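You operate a simulated robot arm through the tools that you are given. There is no shell and no other tool. Be economical: measure what you need, move in short steps, check, and stop when the job is done.

The job below is to be done with a simulated robot arm. You get a single attempt, and the scene is never put back.

JOB
Test the pane beside the tester and stripe it with the matching wax.
Fine: one press with the lid closed; the wax block bears the word on the display and goes back; the stripe goes on the middle, the pane stays on the bed, the lid ends open; other panes stay as they are. A coat counts when it lies all over at full strength: go over it till it gets no stronger.

The check looks at the end state, three seconds after you hand in, the way a careful person would. Anything else that was tipped, shoved, dropped, spilled or broken makes it a failure. A push-on lid holds only when it is set on centred and level and pressed home; a screw cap is set on level and turned clockwise until tight.

ROBOT AND FRAMES
A 7-joint arm with a two-finger parallel gripper on a trunk, on a base that drives. Base frame: it is fixed to the floor where the robot stands at the start and does not move with it; the origin is under the middle of the robot, x ahead of it, y to its left, z up. Lengths are in m, angles in degrees, forces in N, time in s.
With the tool pointing down near the work surface it reaches from about 0.1 to 0.62 m from the robot's upright axis, wherever it stands. Its first joint turns from -166.0 to 166.0 degrees. Places, roughly: bed of the tester [0.5, -0.2, 1]; black lid [0.7, -0.2, 1.1]; pane [0.5, 1.25, 0.75]; tester [0.6, -0.2, 1]; tester button [0.5, -0.4, 1]. Payload 3.43 kg.
The TCP is the grasp point between the finger pads, 0.034 m short of the fingertips. In the tool frame z runs along the fingers and y along their closing line. The gripper opens to 0.128 m. The fingers are 0.024 m wide and 0.012 m thick; the gripper's body (0.048 by 0.13 m) begins 0.096 m behind the TCP.
Orientation is that of the tool frame in the base frame, as a unit quaternion [x, y, z, w]. With the fingers straight down and closing along the base's y, the tool's x points along the base's -x, its y along +y and its z along -z.

CONTROLS
- The arm moves only by the tool arm_command. Its arguments are lists of equal length, an entry for each row: "jaw": the gripper command, from -1 (fully open) to 1 (shut), values between in proportion; "translation": the shift along the tool's x, y, z in units of 25 mm (1.0 is 25 mm), a list of three; "angular": the turn, a rotation vector about the tool's x, y, z in units of 5 degrees (1.0 is 5 degrees), a list of three. In form: {"jaw": [jaw, ...], "translation": [[tx, ty, tz], ...], "angular": [[wx, wy, wz], ...]}. A call has 1 to 20 rows; each row shifts and turns the commanded pose from where the row before left it, along the tool's axes as they then stand. A call with a number of a shift or a turn outside -1 to 1 is refused whole. A row lasts 0.2 s, in which the tool goes at most 0.05 m and 8.6 degrees; a call with a longer step from one row to the next is refused whole, and so is a gripper value outside its range. A pose out of reach is approached as far as the arm can. The call stops where the force on the tool passes 40 N (or 10 N more than at its start, if that is more) or the arm is blocked; 0.2 s more then pass. Each finger travels about 0.108 m/s and halts on what it meets, pressing with about 33 N; the grip force reading is that of the motor and also rises with nothing between the fingers. The clock runs only during rows and for 0.2 s after the last one: add rows that do not move to give the fingers time. The reply holds the time, the measured pose of the TCP, the force on the tool along the base axes, the opening and the grip force, in the units named above and with some noise, with the torque about the TCP (base axes, N m) and any sound that the robot's microphone picked up, and new pictures: "pictures" is both (left out), scene, wrist or none.
- Cameras (640 x 400 px; columns grow to the right, rows downward): "scene" is now at [-0.0191, 0.1126, 1.5672]; the picture's right is [-0.49, -0.87, 0.00], its down [-0.53, 0.30, -0.79] and it looks along [0.69, -0.38, -0.61] (base axes); focal length 247 px, centre (320, 200). "wrist" rides on the gripper at [0.076, -0.011, -0.16] in the tool frame; the picture's right is [0.15, 0.99, 0.00], its down [-0.88, 0.13, -0.46] and it looks along [-0.45, 0.07, 0.89] (tool axes); focal length 234 px, centre (320, 200). There is no depth. A picture from a camera that has moved, and an enlarged one, comes with that camera's place and axes in the base frame and with its lens. The place of the scene camera against the robot may be out by one fixed shift of up to 0.018 m in any direction.
- move_column(by): slides the trunk up (or, below 0, down) by that many m; the arm and the scene camera ride with it, the base frame stays. It gives what a move gives, with no picture.
- drive_base(legs): drives the robot by 1 to 6 legs, each [ahead, left, turn to the left] in m, m and degrees, along the robot's own axes; the way and the turn of a leg run together, so that a leg with both is an arc; at most 1.5 m and 180 degrees a leg. The arm and the cameras ride along, it lands a little off, and it stops where it bumps. It gives what a move gives, and a new picture of the scene camera.
- turn_head(pan, tilt): turns the head with the scene camera to pan (to the left, within 86 degrees either way) and tilt (down, from -29 to 69), counted from straight ahead of the robot. It gives what a move gives, and a new picture of the scene camera.
- zoom(camera, box): a new picture of the part [left, top, right, bottom] of that camera's present view, enlarged. No time passes.
- close_job(): hands the job in; it is judged then, once.

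Go step by step. Nothing tells you exact positions but the pictures and the camera data: compare them with the known pose of the tool, close in by small moves and look again before you grip or let go. The budget is 120 turns and 260 pictures, counting those below and the enlarged ones. Unless the task says otherwise, let go and move clear before handing in, and close with one line.

The tools are called after ">>>" as a command line: name --argument value ..., lists and objects as JSON in quotes. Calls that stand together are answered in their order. arm_command: Moves the arm, as the interface text tells. Its arguments: {"type":"object","properties":{"jaw":{"type":"array"},"translation":{"type":"array"},"angular":{"type":"array"},"pictures":{"type":"string","enum":["both","scene","wrist","none"]}},"required":["jaw","translation","angular"]} The other tools are called the same way: move_column (by) slides the trunk up or down; drive_base (legs) drives the base; turn_head (pan, tilt) turns the head that bears the scene camera; zoom (camera, box) takes an enlarged picture of a part of a camera's view; close_job () hands the job in.

At the start:

```text
time: 0.0
position: [0.3654, -0.2116, 1.3363]
ee_rot: [0.0, 1.0, 0.0, 0.0]
wrist_force: [-0.3, 0.5, -0.4]
torque: [-0.01, 0.01, 0.01]
width: 0.1282
finger_force: 0.1
trunk travel left (down, up): [-0.275, 0.049]
robot x, y, heading: [0.0039, -0.002, 0.1]
head pan, tilt: [-29.0, 37.6]
```

scene: 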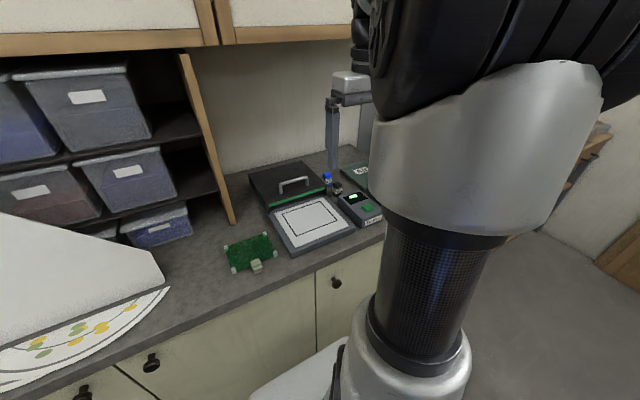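
wrist: 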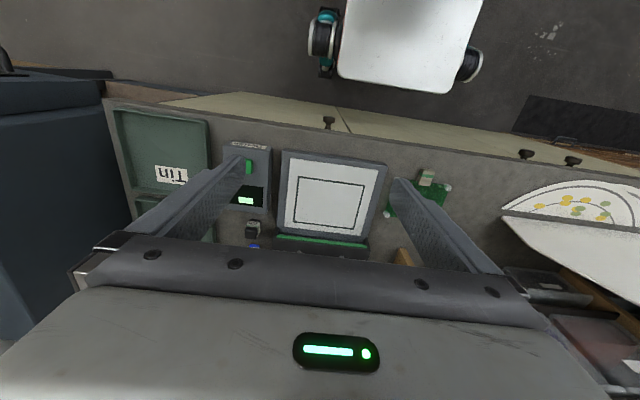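

I see the tester with a bed and an open black lid, a button unit, a green board and trays. I'll look closer and around before moving.

>>> zoom --camera "scene" --box '[200, 130, 400, 290]'

>>> turn_head --pan 60 --tilt 35

>>> zoom --camera "wrist" --box '[100, 90, 460, 280]'

```text
2.50 times, centred on (300, 210) of scene
camera zoom: at [-0.0191, 0.1126, 1.5672], right [-0.49, -0.87, 0.0], down [-0.53, 0.3, -0.79], along [0.69, -0.38, -0.61], focal length 618 px, centre (370, 175)
```

zoom: 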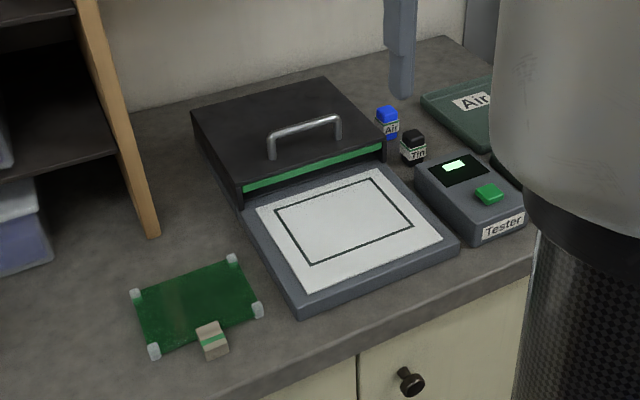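

```text
time: 1.6
position: [0.3659, -0.2119, 1.3373]
ee_rot: [0.0, 1.0, 0.0, 0.0]
wrist_force: [-0.5, -0.4, 0.5]
torque: [-0.01, -0.01, -0.03]
width: 0.128
finger_force: 0.0
trunk travel left (down, up): [-0.275, 0.049]
robot x, y, heading: [-0.0026, 0.0002, -0.3]
head pan, tilt: [60.0, 35.0]
camera scene: at [-0.0507, 0.2308, 1.5712], right [0.87, -0.5, 0.0], down [-0.29, -0.5, -0.82], along [0.41, 0.71, -0.57], focal length 247 px, centre (320, 200)
```

scene: 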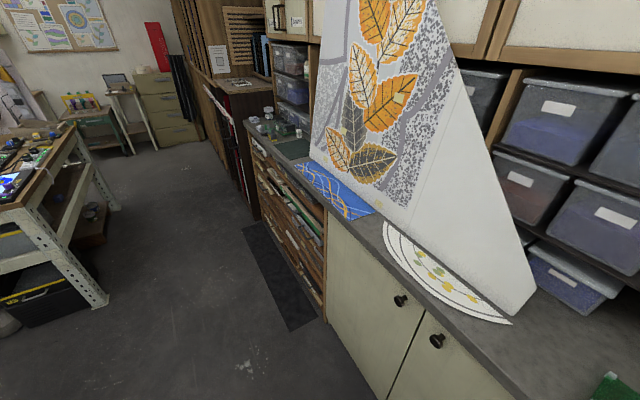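

```text
1.78 times, centred on (280, 185) of wrist
camera zoom: at [0.2914, -0.223, 1.4957], right [-0.15, 0.99, 0.0], down [0.88, 0.13, 0.46], along [0.45, 0.07, -0.89], focal length 416 px, centre (391, 227)
```

zoom: 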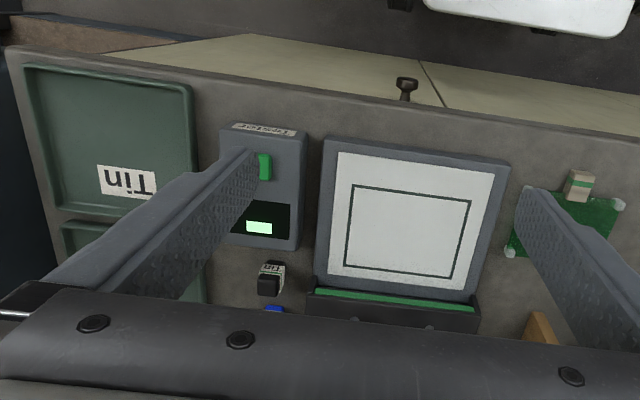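

The green pane with a tab lies to the left of the tester bed. I move the gripper over it to look with the wrist camera.

>>> arm_command --jaw '[-1, -1, -1, -1, -1, -1, -1, -1, -1, -1, -1]' --translation '[[0, 1, 0], [0, 1, 0], [0, 1, 0], [0, 1, 0], [0, 1, 0], [0, 1, 0], [0, 1, 0], [0, 1, 0], [0, 1, 0], [0, 1, 0], [0, 0.5, 0]]' --angular '[[0, 0, 0], [0, 0, 0], [0, 0, 0], [0, 0, 0], [0, 0, 0], [0, 0, 0], [0, 0, 0], [0, 0, 0], [0, 0, 0], [0, 0, 0], [0, 0, 0]]' --pictures "wrist"

>>> turn_head --pan -15 --tilt 50

```text
time: 4.0
position: [0.3656, 0.0512, 1.3354]
ee_rot: [0.0, 1.0, 0.0, 0.0]
wrist_force: [0.0, 0.1, 0.5]
torque: [0.01, -0.01, 0.03]
width: 0.128
finger_force: 0.0
trunk travel left (down, up): [-0.275, 0.049]
robot x, y, heading: [-0.001, 0.0021, 0.3]
head pan, tilt: [60.0, 35.0]
camera wrist: at [0.2908, 0.0405, 1.4951], right [-0.15, 0.99, 0.0], down [0.88, 0.13, 0.46], along [0.45, 0.07, -0.89], focal length 234 px, centre (320, 200)
```

wrist: 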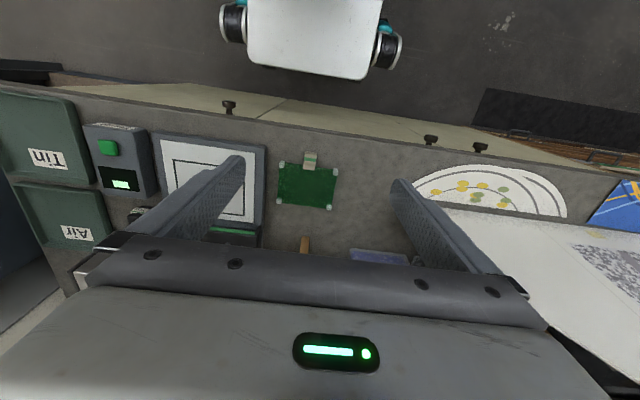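

```text
time: 5.5
position: [0.3655, 0.0501, 1.3355]
ee_rot: [0.0, 1.0, 0.0, -0.001]
wrist_force: [-0.5, -0.7, 0.4]
torque: [-0.02, -0.02, 0.0]
width: 0.1279
finger_force: 0.1
trunk travel left (down, up): [-0.275, 0.049]
robot x, y, heading: [-0.0036, 0.0003, -0.1]
head pan, tilt: [-15.0, 50.0]
camera scene: at [-0.0161, 0.149, 1.5523], right [-0.07, -1.0, 0.0], down [-0.74, 0.05, -0.67], along [0.67, -0.05, -0.74], focal length 247 px, centre (320, 200)
```

scene: 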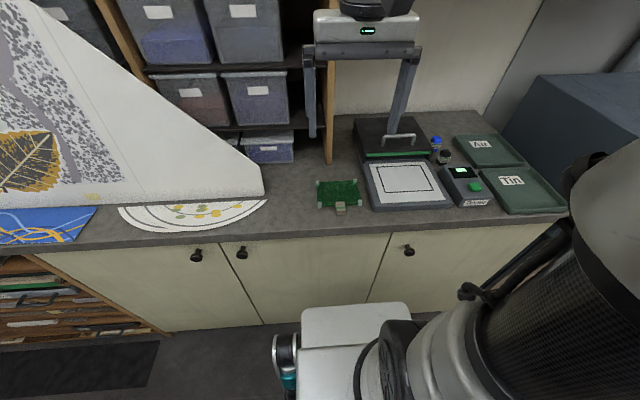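

The scene camera now sees everything. Zooming into the working area.

>>> zoom --camera "scene" --box '[305, 110, 465, 220]'

>>> zoom --camera "scene" --box '[415, 120, 575, 220]'

>>> zoom --camera "wrist" --box '[240, 130, 400, 230]'

```text
3.64 times, centred on (385, 165) of scene
camera zoom: at [-0.0161, 0.149, 1.5523], right [-0.07, -1.0, 0.0], down [-0.74, 0.05, -0.67], along [0.67, -0.05, -0.74], focal length 900 px, centre (84, 327)
```

zoom: 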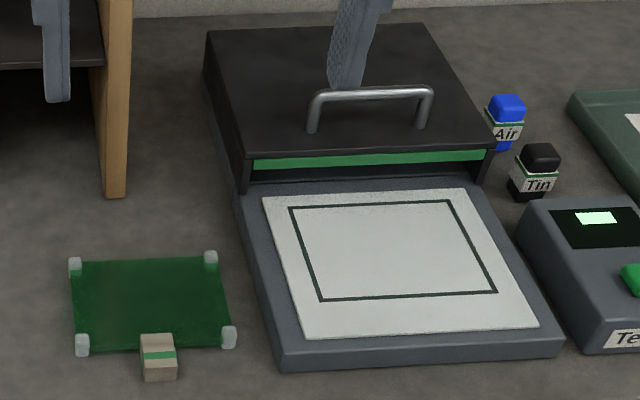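

```text
4.00 times, centred on (495, 170) of scene
camera zoom: at [-0.0161, 0.149, 1.5523], right [-0.07, -1.0, 0.0], down [-0.74, 0.05, -0.67], along [0.67, -0.05, -0.74], focal length 990 px, centre (-380, 320)
```

zoom: 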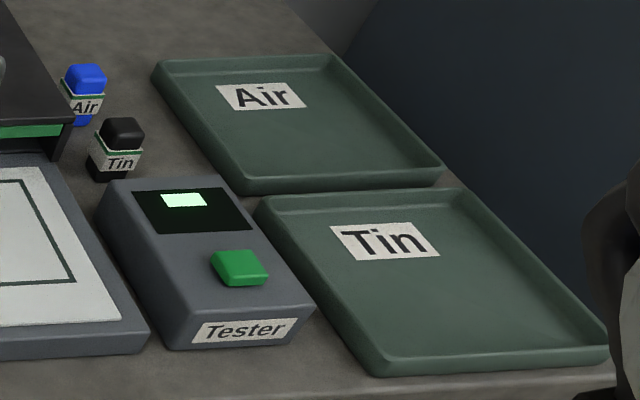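

```text
4.00 times, centred on (320, 180) of wrist
camera zoom: at [0.2915, 0.0394, 1.4945], right [-0.14, 0.99, 0.0], down [0.88, 0.13, 0.45], along [0.45, 0.07, -0.89], focal length 937 px, centre (320, 280)
```

zoom: 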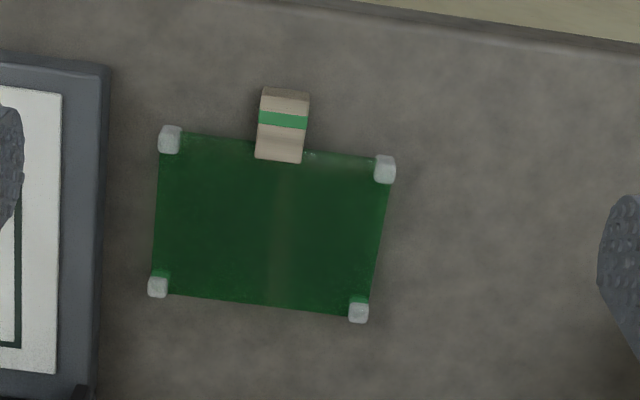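

Pane about 0.123 × 0.097 m centred near (0.52, 0.044), its tab at about (0.452, 0.044), and the bed rectangle centred near (0.549, −0.163). I lower towards the tab for a closer look.

>>> arm_command --jaw '[-1, -1, -1, -1, -1, -1, -1, -1, -1]' --translation '[[-1, 0, 0], [-1, 0, 0.5], [-1, 0, 1], [-0.4, 0, 1], [0, -0.26, 1], [0, 0, 1], [0, 0, 1], [0, 0, 1], [0, 0, 0.5]]' --angular '[[0, 0, 0], [0, 0, 0], [0, 0, 0], [0, 0, 0], [0, 0, 0], [0, 0, 0], [0, 0, 0], [0, 0, 0], [0, 0, 0]]'

>>> zoom --camera "scene" --box '[280, 110, 440, 220]'

```text
time: 7.5
position: [0.4513, 0.0439, 1.1605]
ee_rot: [0.0, 1.0, 0.0, 0.0]
wrist_force: [-0.6, 0.1, -1.3]
torque: [-0.02, 0.02, -0.01]
width: 0.1283
finger_force: 0.1
trunk travel left (down, up): [-0.275, 0.049]
robot x, y, heading: [-0.0012, -0.0002, -0.2]
head pan, tilt: [-15.0, 50.0]
camera scene: at [-0.0203, 0.1347, 1.5494], right [-0.26, -0.97, 0.0], down [-0.74, 0.2, -0.64], along [0.62, -0.17, -0.77], focal length 247 px, centre (320, 200)
camera wrist: at [0.3761, 0.0332, 1.3198], right [-0.15, 0.99, 0.0], down [0.88, 0.13, 0.46], along [0.45, 0.07, -0.89], focal length 234 px, centre (320, 200)
```

scene: 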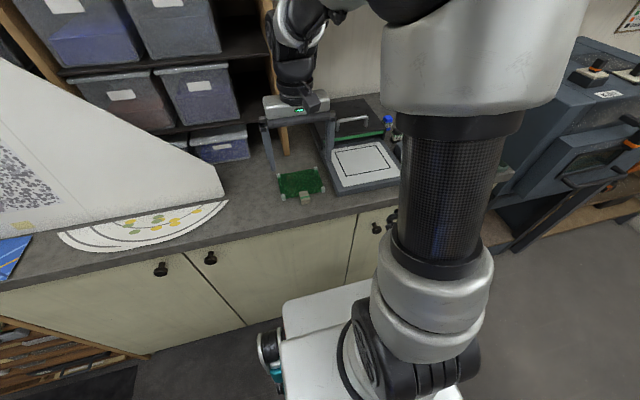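
wrist: 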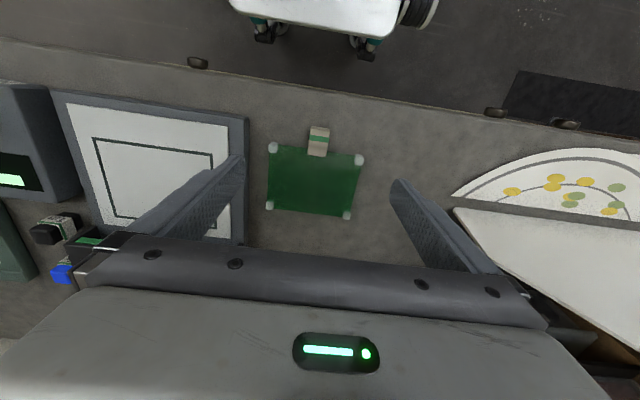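

```text
3.64 times, centred on (360, 165) of scene
camera zoom: at [-0.0203, 0.1347, 1.5494], right [-0.26, -0.97, 0.0], down [-0.74, 0.2, -0.64], along [0.62, -0.17, -0.77], focal length 900 px, centre (174, 327)
```

zoom: 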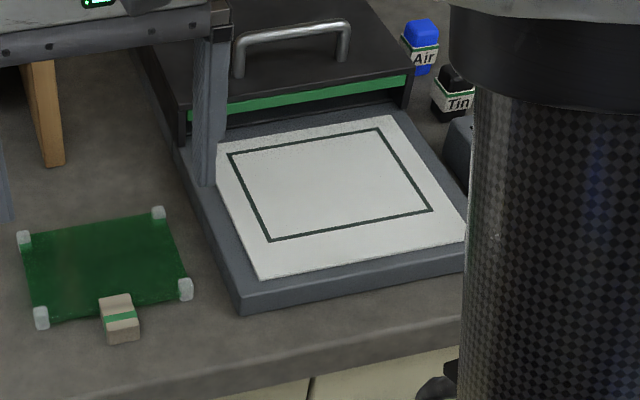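

>>> zoom --camera "wrist" --box '[260, 115, 380, 225]'

>>> zoom --camera "scene" --box '[270, 155, 340, 215]'

```text
3.64 times, centred on (320, 170) of wrist
camera zoom: at [0.3761, 0.0332, 1.3198], right [-0.15, 0.99, 0.0], down [0.88, 0.13, 0.46], along [0.45, 0.07, -0.89], focal length 852 px, centre (320, 309)
```

zoom: 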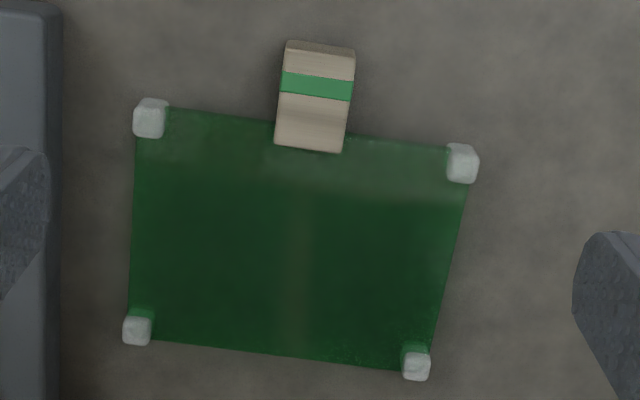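

```text
6.67 times, centred on (305, 185) of scene
camera zoom: at [-0.0203, 0.1347, 1.5494], right [-0.26, -0.97, 0.0], down [-0.74, 0.2, -0.64], along [0.62, -0.17, -0.77], focal length 1649 px, centre (420, 300)
```

zoom: 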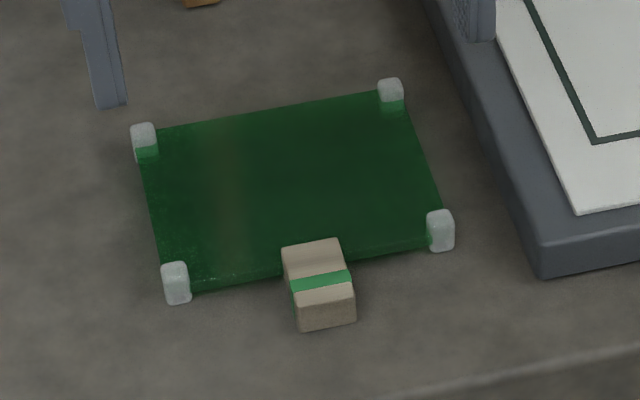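

The tab is a block ~27 mm wide sticking ~31 mm out in front of the pane. I narrow the jaw and descend part way to check heights.

>>> arm_command --jaw '[0.06, 0.06, 0.06, 0.06, 0.06]' --translation '[[0, 0, 0], [0.08, 0, 0.9], [0, 0, 1], [0, 0, 1], [0, 0, 0.9]]' --angular '[[0, 0, 0], [0, 0, 0], [0, 0, 0], [0, 0, 0], [0, 0, 0]]'

>>> zoom --camera "wrist" --box '[240, 80, 400, 180]'

>>> zoom --camera "scene" --box '[270, 150, 350, 210]'

```text
time: 8.7
position: [0.4499, 0.0444, 1.067]
ee_rot: [-0.001, 1.0, 0.0, 0.0]
wrist_force: [-0.5, -1.1, 0.1]
torque: [0.01, 0.02, 0.0]
width: 0.0603
finger_force: 0.1
trunk travel left (down, up): [-0.275, 0.049]
robot x, y, heading: [-0.0008, -0.0001, -0.0]
head pan, tilt: [-15.0, 50.0]
camera scene: at [-0.0203, 0.1347, 1.5494], right [-0.26, -0.97, 0.0], down [-0.74, 0.2, -0.64], along [0.62, -0.17, -0.77], focal length 247 px, centre (320, 200)
camera wrist: at [0.3753, 0.0331, 1.2264], right [-0.15, 0.99, 0.0], down [0.88, 0.13, 0.46], along [0.45, 0.07, -0.89], focal length 234 px, centre (320, 200)
```

scene: 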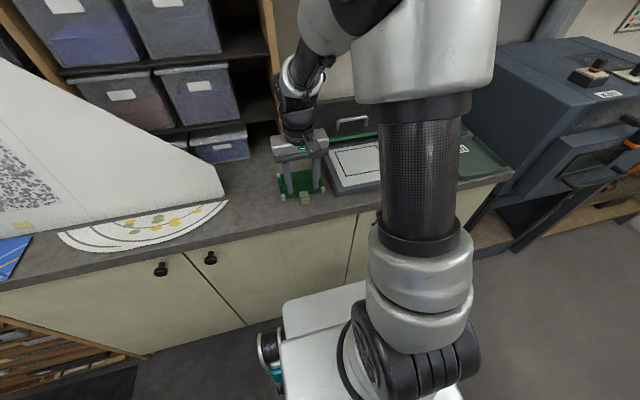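
wrist: 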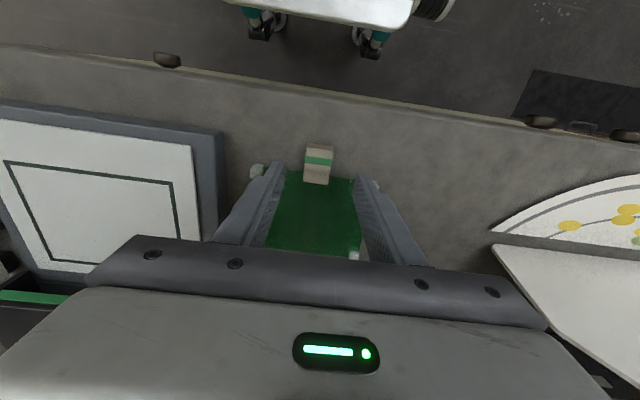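

```text
4.00 times, centred on (320, 130) of wrist
camera zoom: at [0.3753, 0.0331, 1.2264], right [-0.15, 0.99, 0.0], down [0.88, 0.13, 0.46], along [0.45, 0.07, -0.89], focal length 937 px, centre (320, 480)
```

zoom: 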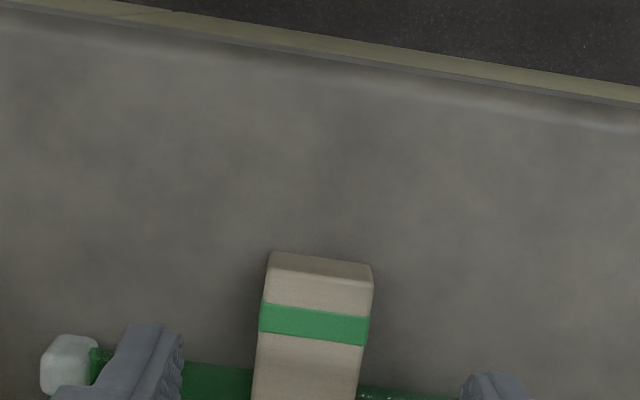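

```text
6.67 times, centred on (310, 180) of scene
camera zoom: at [-0.0203, 0.1347, 1.5494], right [-0.26, -0.97, 0.0], down [-0.74, 0.2, -0.64], along [0.62, -0.17, -0.77], focal length 1649 px, centre (387, 333)
```

zoom: 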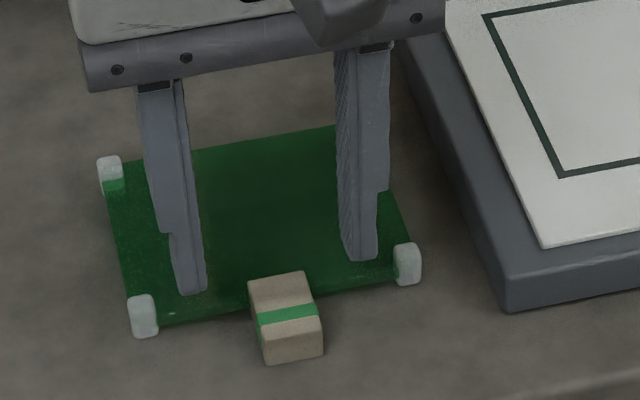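

Fingers straddle the tab in y. I shift 4 mm back and descend 27 mm more.

>>> arm_command --jaw '[0.06, 0.06, 0.06]' --translation '[[0.16, 0, 0.2], [0, 0, 0.5], [0, 0, 0.4]]' --angular '[[0, 0, 0], [0, 0, 0], [0, 0, 0]]' --pictures "none"

>>> zoom --camera "wrist" --box '[240, 100, 400, 200]'

>>> zoom --camera "scene" --box '[270, 160, 350, 210]'

```text
time: 9.5
position: [0.4456, 0.0446, 1.0401]
ee_rot: [-0.001, 1.0, -0.001, 0.0]
wrist_force: [0.1, -0.3, -0.4]
torque: [0.01, -0.01, -0.01]
width: 0.0603
finger_force: 0.0
trunk travel left (down, up): [-0.275, 0.049]
robot x, y, heading: [-0.0005, 0.0006, -0.0]
head pan, tilt: [-15.0, 50.0]
```

```text
4.00 times, centred on (320, 150) of wrist
camera zoom: at [0.3711, 0.0327, 1.1993], right [-0.15, 0.99, 0.0], down [0.88, 0.13, 0.46], along [0.45, 0.07, -0.89], focal length 937 px, centre (320, 400)
```

zoom: 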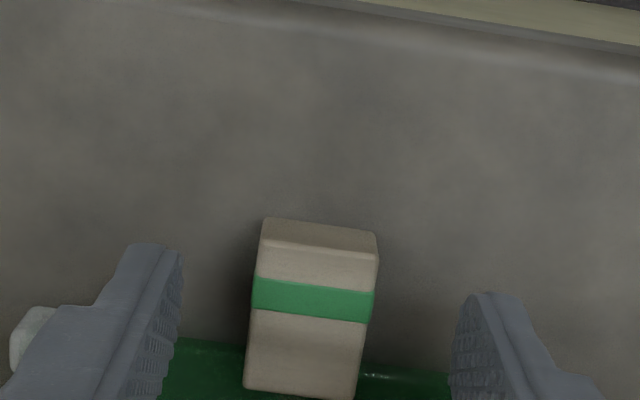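

```text
8.00 times, centred on (310, 185) of scene
camera zoom: at [-0.0204, 0.1347, 1.5494], right [-0.26, -0.97, 0.0], down [-0.74, 0.2, -0.64], along [0.62, -0.17, -0.77], focal length 1979 px, centre (400, 320)
```

zoom: 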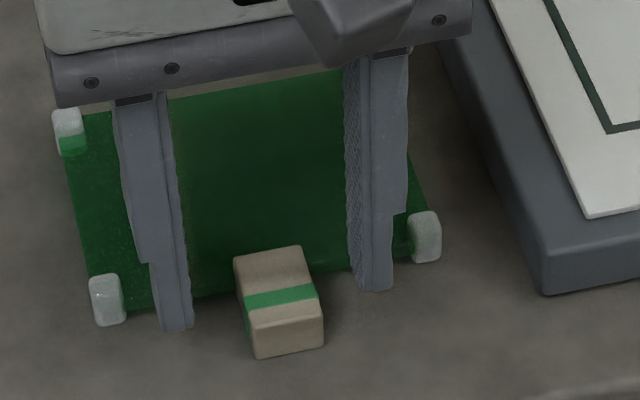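

Tab top is near z≈1.003. I descend another 15 mm, then check force.

>>> arm_command --jaw '[0.06, 0.06, 0.06]' --translation '[[0, 0, 0.2], [0, 0, 0.2], [0, 0, 0.2]]' --angular '[[0, 0, 0], [0, 0, 0], [0, 0, 0]]' --pictures "none"

>>> zoom --camera "scene" --box '[270, 160, 350, 210]'

```text
time: 10.3
position: [0.4461, 0.0434, 1.025]
ee_rot: [0.001, 1.0, -0.001, 0.0]
wrist_force: [-0.3, 1.0, 0.1]
torque: [-0.01, 0.02, 0.01]
width: 0.0602
finger_force: 0.2
trunk travel left (down, up): [-0.275, 0.049]
robot x, y, heading: [-0.0025, -0.0029, 0.1]
head pan, tilt: [-15.0, 50.0]
```

```text
8.00 times, centred on (310, 185) of scene
camera zoom: at [-0.0204, 0.1347, 1.5494], right [-0.26, -0.97, 0.0], down [-0.74, 0.2, -0.64], along [0.62, -0.17, -0.77], focal length 1979 px, centre (400, 320)
```

zoom: 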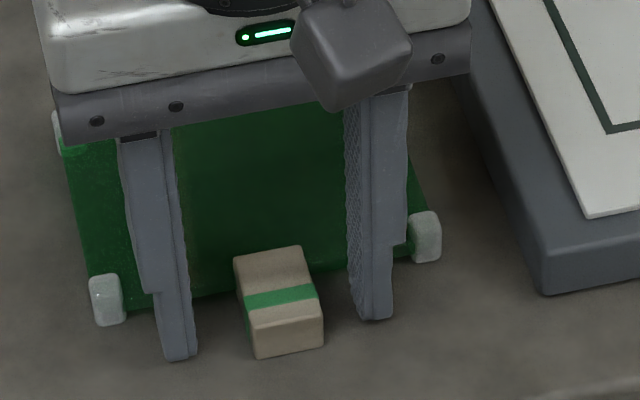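

No contact yet; I lower 3 mm more and close on the tab.

>>> arm_command --jaw '[0.06, 0.4, 0.6, 0.8, 1, 1, 1]' --translation '[[0, -0.08, 0.12], [0, 0, 0], [0, 0, 0], [0, 0, 0], [0, 0, 0], [0, 0, 0], [0, 0, 0]]' --angular '[[0, 0, 0], [0, 0, 0], [0, 0, 0], [0, 0, 0], [0, 0, 0], [0, 0, 0], [0, 0, 0]]' --pictures "none"

>>> zoom --camera "scene" --box '[270, 160, 350, 210]'

```text
time: 11.6
position: [0.4461, 0.0421, 1.0241]
ee_rot: [0.0, 1.0, 0.0, 0.003]
wrist_force: [-6.3, -1.0, 17.4]
torque: [-0.03, 0.49, 0.01]
width: 0.0251
finger_force: 33.0
trunk travel left (down, up): [-0.275, 0.049]
robot x, y, heading: [0.0005, 0.0047, 0.1]
head pan, tilt: [-15.0, 50.0]
stopped in row 6: the force on the tool passed its limit at 41 N (the readings are from after the stop); the commanded pose is now the measured one
```

```text
8.00 times, centred on (310, 185) of scene
camera zoom: at [-0.0223, 0.1344, 1.549], right [-0.26, -0.97, 0.0], down [-0.74, 0.2, -0.64], along [0.62, -0.17, -0.77], focal length 1979 px, centre (400, 320)
```

zoom: 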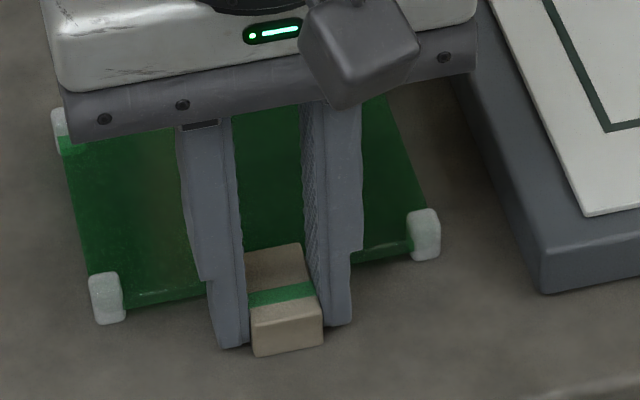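

The tab is gripped (25 mm). I lift slowly by 20 mm and look.

>>> arm_command --jaw '[1, 1, 1, 1]' --translation '[[0, 0, -0.2], [0, 0, -0.2], [0, 0, -0.2], [0, 0, -0.2]]' --angular '[[0, 0, 0], [0, 0, 0], [0, 0, 0], [0, 0, 0]]' --pictures "scene"

>>> zoom --camera "scene" --box '[260, 150, 356, 210]'

```text
time: 12.6
position: [0.4477, 0.0409, 1.0427]
ee_rot: [0.0, 1.0, -0.001, 0.002]
wrist_force: [-0.1, -0.4, 0.7]
torque: [-0.01, 0.08, -0.01]
width: 0.0255
finger_force: 33.2
trunk travel left (down, up): [-0.275, 0.049]
robot x, y, heading: [-0.0003, -0.0025, 0.0]
head pan, tilt: [-15.0, 50.0]
camera scene: at [-0.0203, 0.1347, 1.5494], right [-0.26, -0.97, 0.0], down [-0.74, 0.2, -0.64], along [0.62, -0.17, -0.77], focal length 247 px, centre (320, 200)
```

scene: 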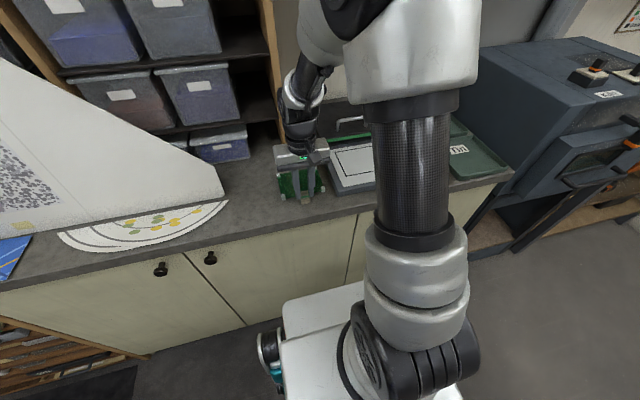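

```text
6.67 times, centred on (308, 180) of scene
camera zoom: at [-0.0203, 0.1347, 1.5494], right [-0.26, -0.97, 0.0], down [-0.74, 0.2, -0.64], along [0.62, -0.17, -0.77], focal length 1649 px, centre (400, 333)
```

zoom: 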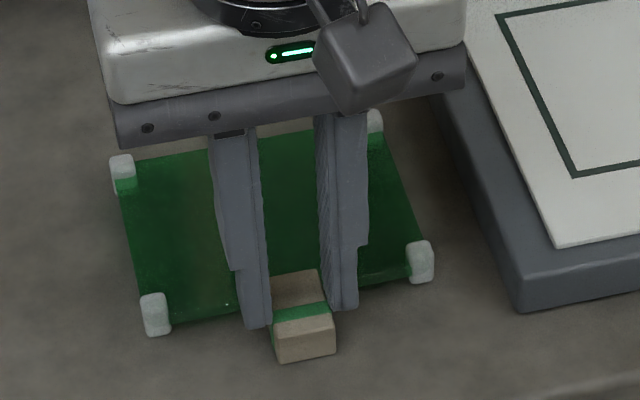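

The fingers may have slid up the tab rather than lifting it. Checking with the wrist camera.

>>> zoom --camera "wrist" --box '[220, 80, 420, 205]'

>>> zoom --camera "scene" --box '[286, 180, 326, 205]'

```text
3.20 times, centred on (320, 142) of wrist
camera zoom: at [0.3718, 0.0307, 1.2015], right [-0.15, 0.99, 0.0], down [0.88, 0.13, 0.46], along [0.45, 0.07, -0.89], focal length 749 px, centre (320, 384)
```

zoom: 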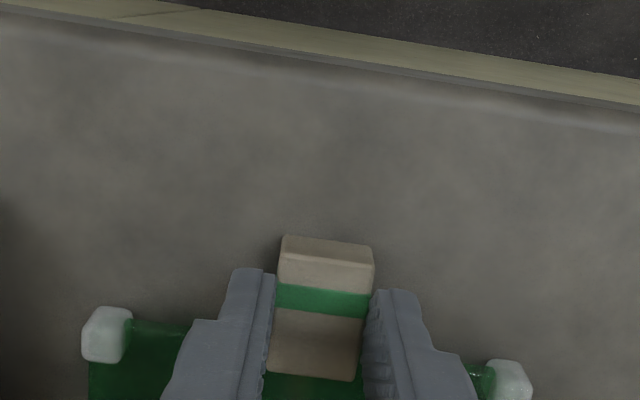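

```text
16.00 times, centred on (306, 192) of scene
camera zoom: at [-0.0203, 0.1347, 1.5494], right [-0.26, -0.97, 0.0], down [-0.74, 0.2, -0.64], along [0.62, -0.17, -0.77], focal length 3958 px, centre (544, 320)
```

zoom: 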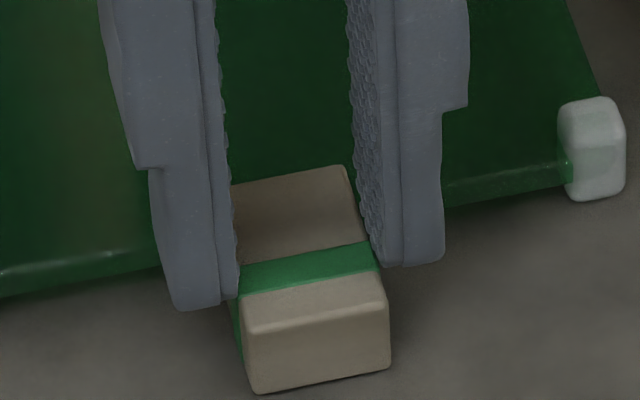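

The fingers slid to the tab's top. I open, go back down to just above the counter, and regrip.

>>> arm_command --jaw '[0.3, 0.3, 0.3, 0.3, 0.3, 0.7, 1, 1, 1, 1]' --translation '[[0, 0, 0], [0, 0, 0], [0, 0, 0.2], [0, 0, 0.2], [0, 0, 0.22], [0, 0, 0], [0, 0, 0], [0, 0, 0], [0, 0, 0], [0, 0, 0]]' --angular '[[0, 0, 0], [0, 0, 0], [0, 0, 0], [0, 0, 0], [0, 0, 0], [0, 0, 0], [0, 0, 0], [0, 0, 0], [0, 0, 0], [0, 0, 0]]' --pictures "none"

>>> zoom --camera "scene" --box '[270, 160, 350, 210]'

>>> arm_command --jaw '[1, 1, 1]' --translation '[[0, 0, -0.1], [0, 0, -0.15], [0, 0, -0.15]]' --angular '[[0, 0, 0], [0, 0, 0], [0, 0, 0]]' --pictures "none"

>>> zoom --camera "scene" --box '[270, 160, 350, 210]'

```text
time: 14.8
position: [0.4481, 0.0415, 1.0267]
ee_rot: [0.001, 1.0, 0.001, 0.002]
wrist_force: [0.7, -0.5, 0.5]
torque: [-0.01, -0.08, 0.0]
width: 0.0252
finger_force: 33.6
trunk travel left (down, up): [-0.275, 0.049]
robot x, y, heading: [0.002, 0.0, 0.0]
head pan, tilt: [-15.0, 50.0]
```

```text
8.00 times, centred on (310, 185) of scene
camera zoom: at [-0.0203, 0.1346, 1.5494], right [-0.26, -0.97, 0.0], down [-0.74, 0.2, -0.64], along [0.62, -0.17, -0.77], focal length 1979 px, centre (400, 320)
```

zoom: 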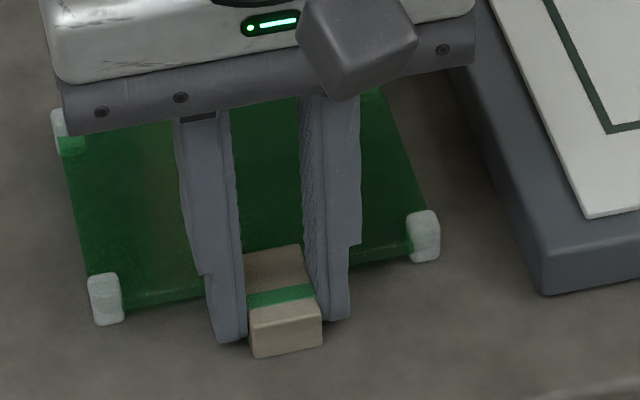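

```text
time: 15.6
position: [0.4477, 0.0414, 1.0374]
ee_rot: [0.0, 1.0, 0.0, 0.001]
wrist_force: [-0.3, 0.2, -1.2]
torque: [0.02, 0.08, 0.04]
width: 0.0251
finger_force: 33.5
trunk travel left (down, up): [-0.275, 0.049]
robot x, y, heading: [-0.003, -0.0004, -0.2]
head pan, tilt: [-15.0, 50.0]
```

```text
8.00 times, centred on (310, 185) of scene
camera zoom: at [-0.0203, 0.1347, 1.5494], right [-0.26, -0.97, 0.0], down [-0.74, 0.2, -0.64], along [0.62, -0.17, -0.77], focal length 1979 px, centre (400, 320)
```

zoom: 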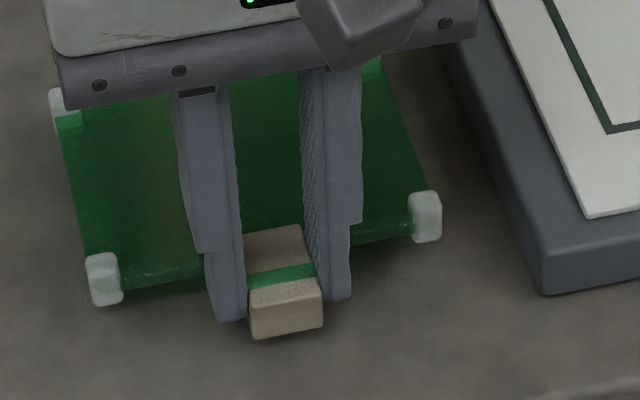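

The pane is lifted and level. I raise it further and carry it over above the bed.

>>> arm_command --jaw '[1, 1, 1, 1, 1, 1, 1, 1, 1, 1, 1, 1, 1, 1, 1]' --translation '[[0, 0, -0.6], [0, 0, -0.7], [0, 0, -0.7], [0, 0, -0.6], [0, -0.7, 0], [0, -0.7, 0], [0, -0.7, 0], [0, -0.8, 0], [0, -0.8, 0], [0, -0.8, 0], [0, -0.8, 0], [-0.3, -0.8, 0], [-0.3, -0.8, 0], [-0.3, -0.7, 0], [-0.2, -0.7, 0]]' --angular '[[0, 0, 0], [0, 0, 0], [0, 0, 0], [0, 0, 0], [0, 0, 0], [0, 0, 0], [0, 0, 0], [0, 0, 0], [0, 0, 0], [0, 0, 0], [0, 0, 0], [0, 0, 0], [0, 0, 0], [0, 0, 0], [0, 0, 0]]'

>>> zoom --camera "wrist" --box '[160, 80, 480, 260]'

```text
time: 18.8
position: [0.4751, -0.1665, 1.1041]
ee_rot: [-0.001, 1.0, 0.0, 0.002]
wrist_force: [0.1, 0.5, -1.3]
torque: [0.04, 0.07, -0.02]
width: 0.0252
finger_force: 33.0
trunk travel left (down, up): [-0.275, 0.049]
robot x, y, heading: [-0.0003, -0.0032, -0.1]
head pan, tilt: [-15.0, 50.0]
camera scene: at [-0.0202, 0.1345, 1.5494], right [-0.26, -0.97, 0.0], down [-0.74, 0.2, -0.64], along [0.62, -0.17, -0.77], focal length 247 px, centre (320, 200)
camera wrist: at [0.3994, -0.1774, 1.2619], right [-0.15, 0.99, 0.0], down [0.88, 0.13, 0.46], along [0.45, 0.07, -0.89], focal length 234 px, centre (320, 200)
```

scene: 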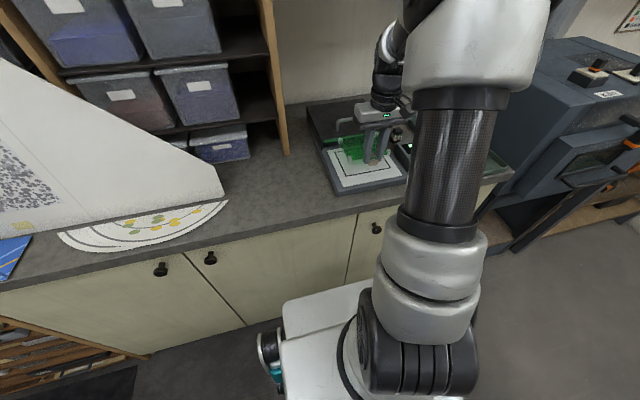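
wrist: 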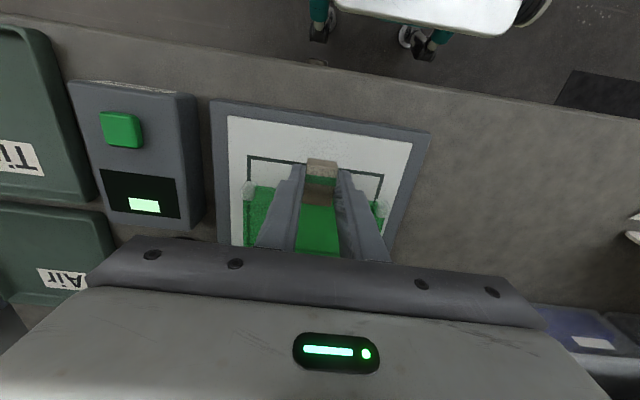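

```text
2.00 times, centred on (320, 170) of wrist
camera zoom: at [0.3994, -0.1774, 1.2619], right [-0.15, 0.99, 0.0], down [0.88, 0.13, 0.46], along [0.45, 0.07, -0.89], focal length 468 px, centre (320, 260)
```

zoom: 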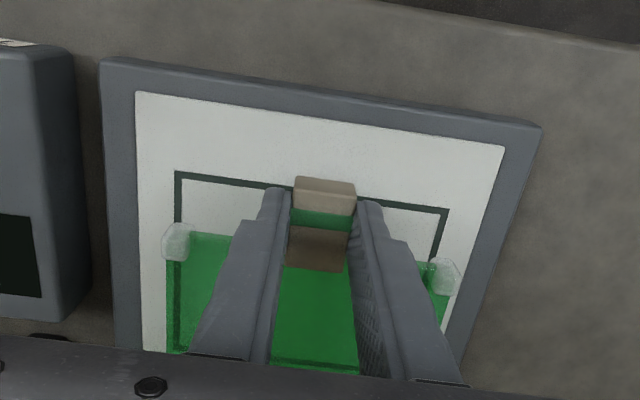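

Pane is centred in y over the rectangle; it needs about +7 mm in x. The bed surface should be at z≈1.014. Lowering most of the way.

>>> arm_command --jaw '[1, 1, 1, 1, 1]' --translation '[[-0.28, 0, 0.2], [0, 0, 0.5], [0, 0, 0.5], [0, 0, 0.3], [0, 0, 0.2]]' --angular '[[0, 0, 0], [0, 0, 0], [0, 0, 0], [0, 0, 0], [0, 0, 0]]' --pictures "none"

>>> zoom --camera "wrist" --box '[160, 80, 480, 260]'

>>> zoom --camera "scene" --box '[310, 110, 422, 200]'

```text
time: 20.0
position: [0.4803, -0.1652, 1.0601]
ee_rot: [0.0, 1.0, 0.0, 0.002]
wrist_force: [0.2, 0.2, -1.2]
torque: [0.01, 0.09, 0.01]
width: 0.0254
finger_force: 33.1
trunk travel left (down, up): [-0.275, 0.049]
robot x, y, heading: [-0.0016, -0.0007, 0.2]
head pan, tilt: [-15.0, 50.0]
```

```text
2.00 times, centred on (320, 170) of wrist
camera zoom: at [0.4056, -0.1767, 1.219], right [-0.15, 0.99, 0.0], down [0.88, 0.13, 0.46], along [0.45, 0.07, -0.89], focal length 468 px, centre (320, 260)
```

zoom: 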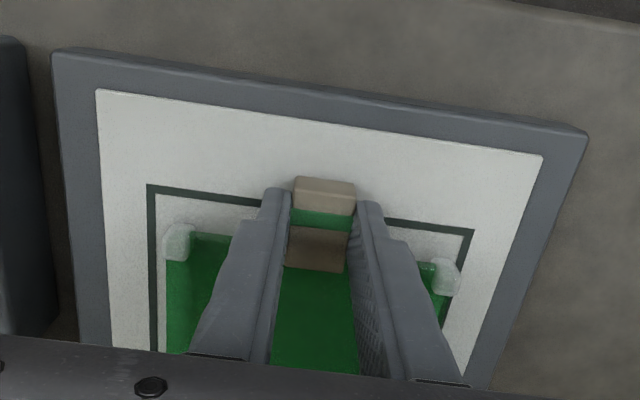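

```text
4.44 times, centred on (366, 155) of scene
camera zoom: at [-0.0203, 0.1346, 1.5494], right [-0.26, -0.97, 0.0], down [-0.74, 0.2, -0.64], along [0.62, -0.17, -0.77], focal length 1100 px, centre (116, 400)
```

zoom: 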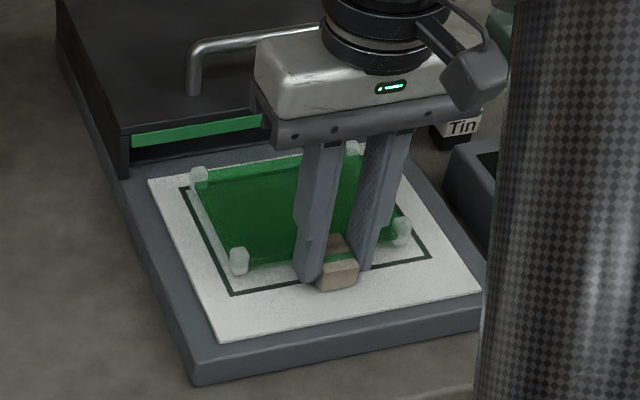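

Centred within the rectangle. Lowering gently to contact.

>>> arm_command --jaw '[1, 1, 1, 1]' --translation '[[0, 0, 0.1], [0, 0, 0.1], [0, 0, 0.08], [0, 0, 0]]' --angular '[[0, 0, 0], [0, 0, 0], [0, 0, 0], [0, 0, 0]]' --pictures "none"

>>> zoom --camera "scene" --box '[326, 140, 406, 190]'

```text
time: 21.0
position: [0.4812, -0.1659, 1.0555]
ee_rot: [0.0, 1.0, -0.001, 0.004]
wrist_force: [-0.5, -1.0, 20.3]
torque: [-0.01, -0.05, 0.02]
width: 0.0254
finger_force: 32.8
trunk travel left (down, up): [-0.275, 0.049]
robot x, y, heading: [0.0046, 0.0014, 0.0]
head pan, tilt: [-15.0, 50.0]
```

```text
8.00 times, centred on (366, 165) of scene
camera zoom: at [-0.0217, 0.1351, 1.5495], right [-0.26, -0.97, 0.0], down [-0.74, 0.2, -0.64], along [0.62, -0.17, -0.77], focal length 1979 px, centre (-48, 480)
```

zoom: 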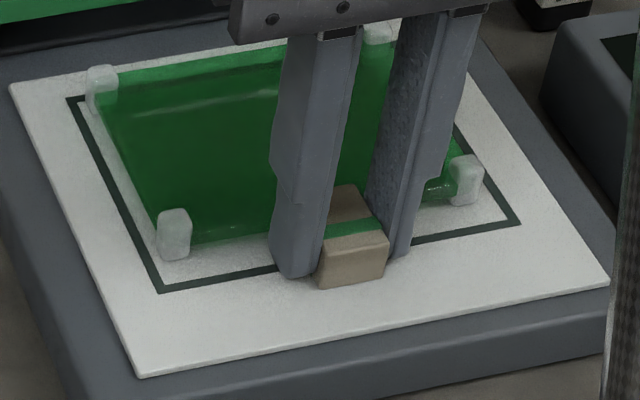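

Contact made. It's a few mm too far back, so I lift 4 mm, shift 4 mm to the front, set down and release.

>>> arm_command --jaw '[1, 1, 1, 1, 1]' --translation '[[0, 0, -0.25], [0.14, 0, 0], [0, 0, 0], [0, 0, 0.14], [0, 0, 0]]' --angular '[[0, 0, 0], [0, 0, 0], [0, 0, 0], [0, 0, 0], [0, 0, 0]]' --pictures "none"

>>> zoom --camera "scene" --box '[326, 140, 406, 190]'

```text
time: 22.2
position: [0.479, -0.1656, 1.0563]
ee_rot: [-0.001, 1.0, 0.0, 0.002]
wrist_force: [-0.3, 0.2, -2.1]
torque: [0.0, 0.04, 0.02]
width: 0.0252
finger_force: 33.1
trunk travel left (down, up): [-0.275, 0.049]
robot x, y, heading: [-0.0013, 0.0017, -0.0]
head pan, tilt: [-15.0, 50.0]
```

```text
8.00 times, centred on (366, 165) of scene
camera zoom: at [-0.0203, 0.1346, 1.5494], right [-0.26, -0.97, 0.0], down [-0.74, 0.2, -0.64], along [0.62, -0.17, -0.77], focal length 1979 px, centre (-48, 480)
```

zoom: 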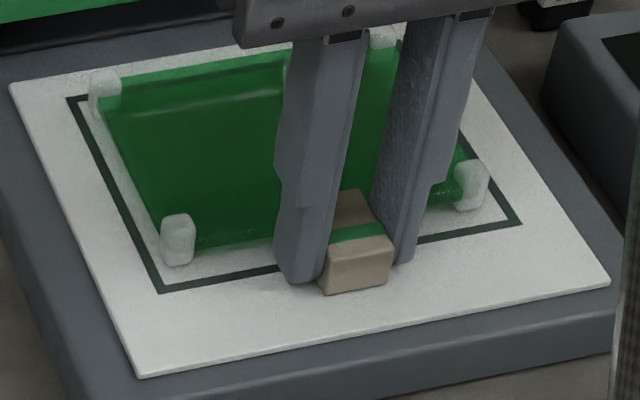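

Down 1.5 mm more, then release and rise.

>>> arm_command --jaw '[1, 1, 0.5, 0.1, 0.1, 0.1, 0.1, 0.1, 0.1, 0.1]' --translation '[[0, 0, 0.06], [0, 0, 0], [0, 0, 0], [0, 0, 0], [0, 0, 0], [0, 0, -0.4], [0, 0, -1], [0, 0, -1], [0, 0, -1], [0, 0, -1]]' --angular '[[0, 0, 0], [0, 0, 0], [0, 0, 0], [0, 0, 0], [0, 0, 0], [0, 0, 0], [0, 0, 0], [0, 0, 0], [0, 0, 0], [0, 0, 0]]'

>>> zoom --camera "scene" --box '[300, 90, 412, 190]'

>>> zoom --camera "wrist" --box '[160, 80, 480, 260]'

```text
time: 24.4
position: [0.4777, -0.1648, 1.1628]
ee_rot: [-0.001, 1.0, 0.0, 0.002]
wrist_force: [0.0, -0.3, 0.0]
torque: [0.03, 0.0, -0.03]
width: 0.0577
finger_force: 0.1
trunk travel left (down, up): [-0.275, 0.049]
robot x, y, heading: [0.0009, -0.0037, 0.1]
head pan, tilt: [-15.0, 50.0]
camera scene: at [-0.0204, 0.1347, 1.5494], right [-0.26, -0.97, 0.0], down [-0.74, 0.2, -0.64], along [0.62, -0.17, -0.77], focal length 247 px, centre (320, 200)
camera wrist: at [0.4026, -0.1759, 1.3224], right [-0.15, 0.99, 0.0], down [0.88, 0.13, 0.46], along [0.45, 0.07, -0.89], focal length 234 px, centre (320, 200)
```

scene: 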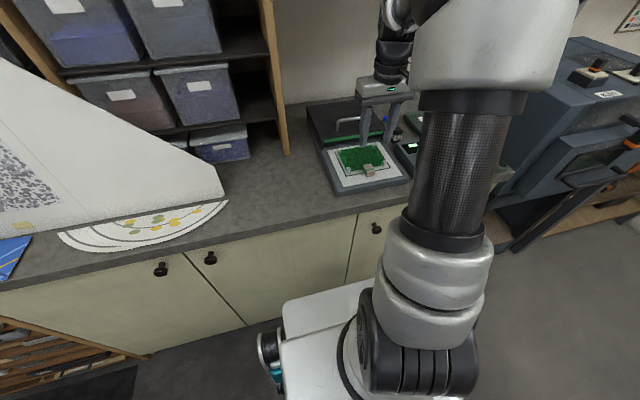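
wrist: 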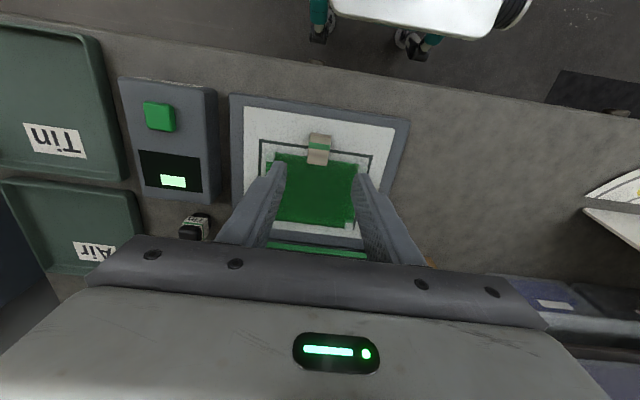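

```text
4.00 times, centred on (356, 140) of scene
camera zoom: at [-0.0204, 0.1347, 1.5494], right [-0.26, -0.97, 0.0], down [-0.74, 0.2, -0.64], along [0.62, -0.17, -0.77], focal length 990 px, centre (176, 440)
```

zoom: 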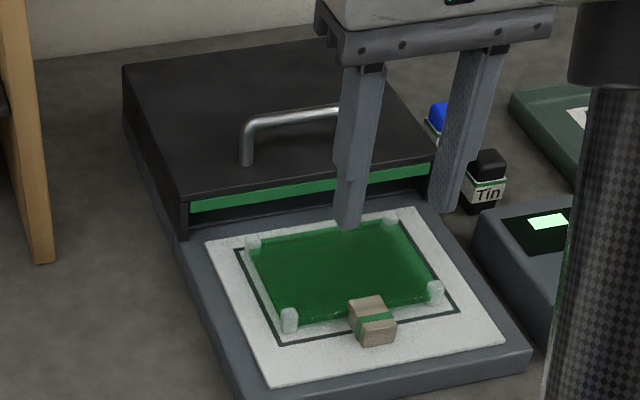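

```text
2.00 times, centred on (320, 170) of wrist
camera zoom: at [0.4026, -0.1759, 1.3224], right [-0.15, 0.99, 0.0], down [0.88, 0.13, 0.46], along [0.45, 0.07, -0.89], focal length 468 px, centre (320, 260)
```

zoom: 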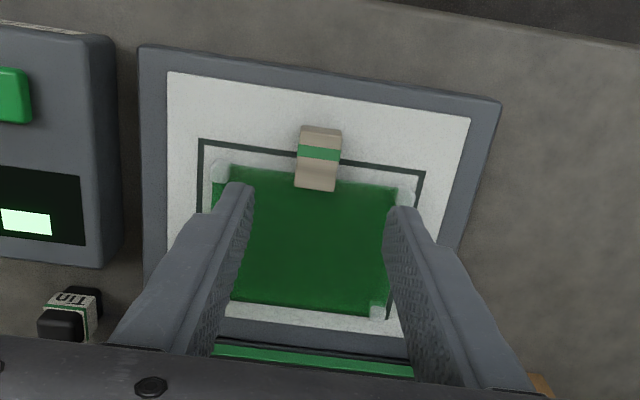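

The pane sits inside the rectangle. The lid is a sliding cover with its handle near (0.65, −0.15), probably just out of reach; I look down to see how much room the base has to the cabinet.

>>> turn_head --pan 20 --tilt 69

```text
time: 25.4
position: [0.4778, -0.1658, 1.1619]
ee_rot: [0.0, 1.0, 0.001, 0.002]
wrist_force: [-0.1, 0.2, -0.1]
torque: [-0.01, 0.0, 0.01]
width: 0.0576
finger_force: 0.1
trunk travel left (down, up): [-0.275, 0.049]
robot x, y, heading: [0.0022, -0.0025, -0.0]
head pan, tilt: [20.0, 68.8]
camera scene: at [-0.0422, 0.1737, 1.5275], right [0.34, -0.94, 0.0], down [-0.88, -0.32, -0.36], along [0.34, 0.12, -0.93], focal length 247 px, centre (320, 200)
```

scene: 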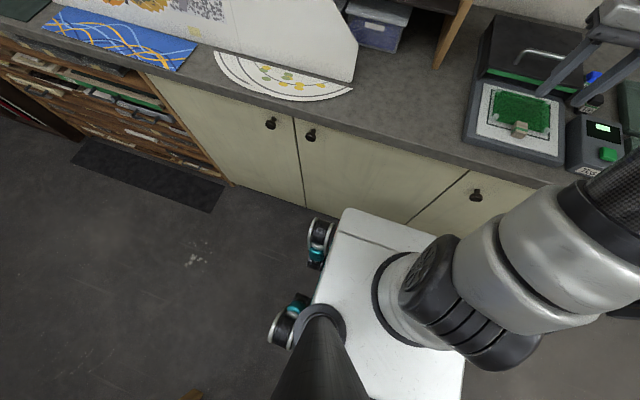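

The base appears to have a few cm before the cabinet. I raise the arm, then drive right 0.2 m and carefully ahead 0.04 m.

>>> arm_command --jaw '[0.1, 0.1, 0.1, 0.1]' --translation '[[0.5, 0, -1], [0.5, 0, -1], [0.5, 0, -1], [0.5, 0, -1]]' --angular '[[0, 0, 0], [0, 0, 0], [0, 0, 0], [0, 0, 0]]' --pictures "none"

>>> drive_base --legs '[[0, -0.2, 0], [0.04, 0, 0]]'

```text
time: 26.4
position: [0.4265, -0.1675, 1.2642]
ee_rot: [0.0, 1.0, -0.001, 0.001]
wrist_force: [0.6, 0.2, 0.1]
torque: [0.01, 0.04, 0.03]
width: 0.0574
finger_force: 0.0
trunk travel left (down, up): [-0.275, 0.049]
robot x, y, heading: [-0.0025, -0.0036, 0.0]
head pan, tilt: [20.0, 68.8]
```

```text
time: 29.4
position: [0.4661, -0.3669, 1.2628]
ee_rot: [0.003, 1.0, 0.0, 0.001]
wrist_force: [-0.8, 0.3, -0.1]
torque: [0.0, 0.04, -0.02]
width: 0.0576
finger_force: 0.1
trunk travel left (down, up): [-0.275, 0.049]
robot x, y, heading: [0.0388, -0.1978, -0.2]
head pan, tilt: [20.0, 68.8]
camera scene: at [-0.0022, -0.0244, 1.5275], right [0.34, -0.94, 0.0], down [-0.88, -0.32, -0.36], along [0.34, 0.12, -0.93], focal length 247 px, centre (320, 200)
```

scene: 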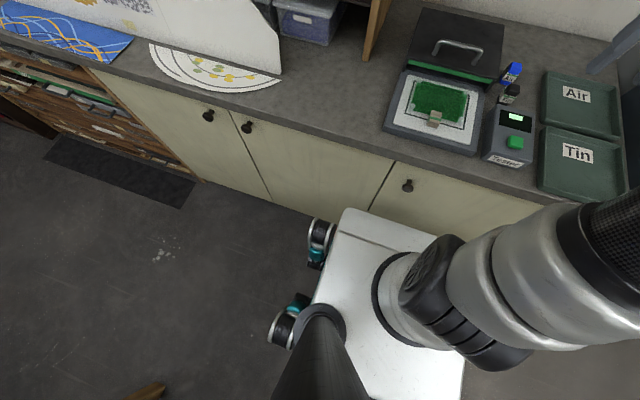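

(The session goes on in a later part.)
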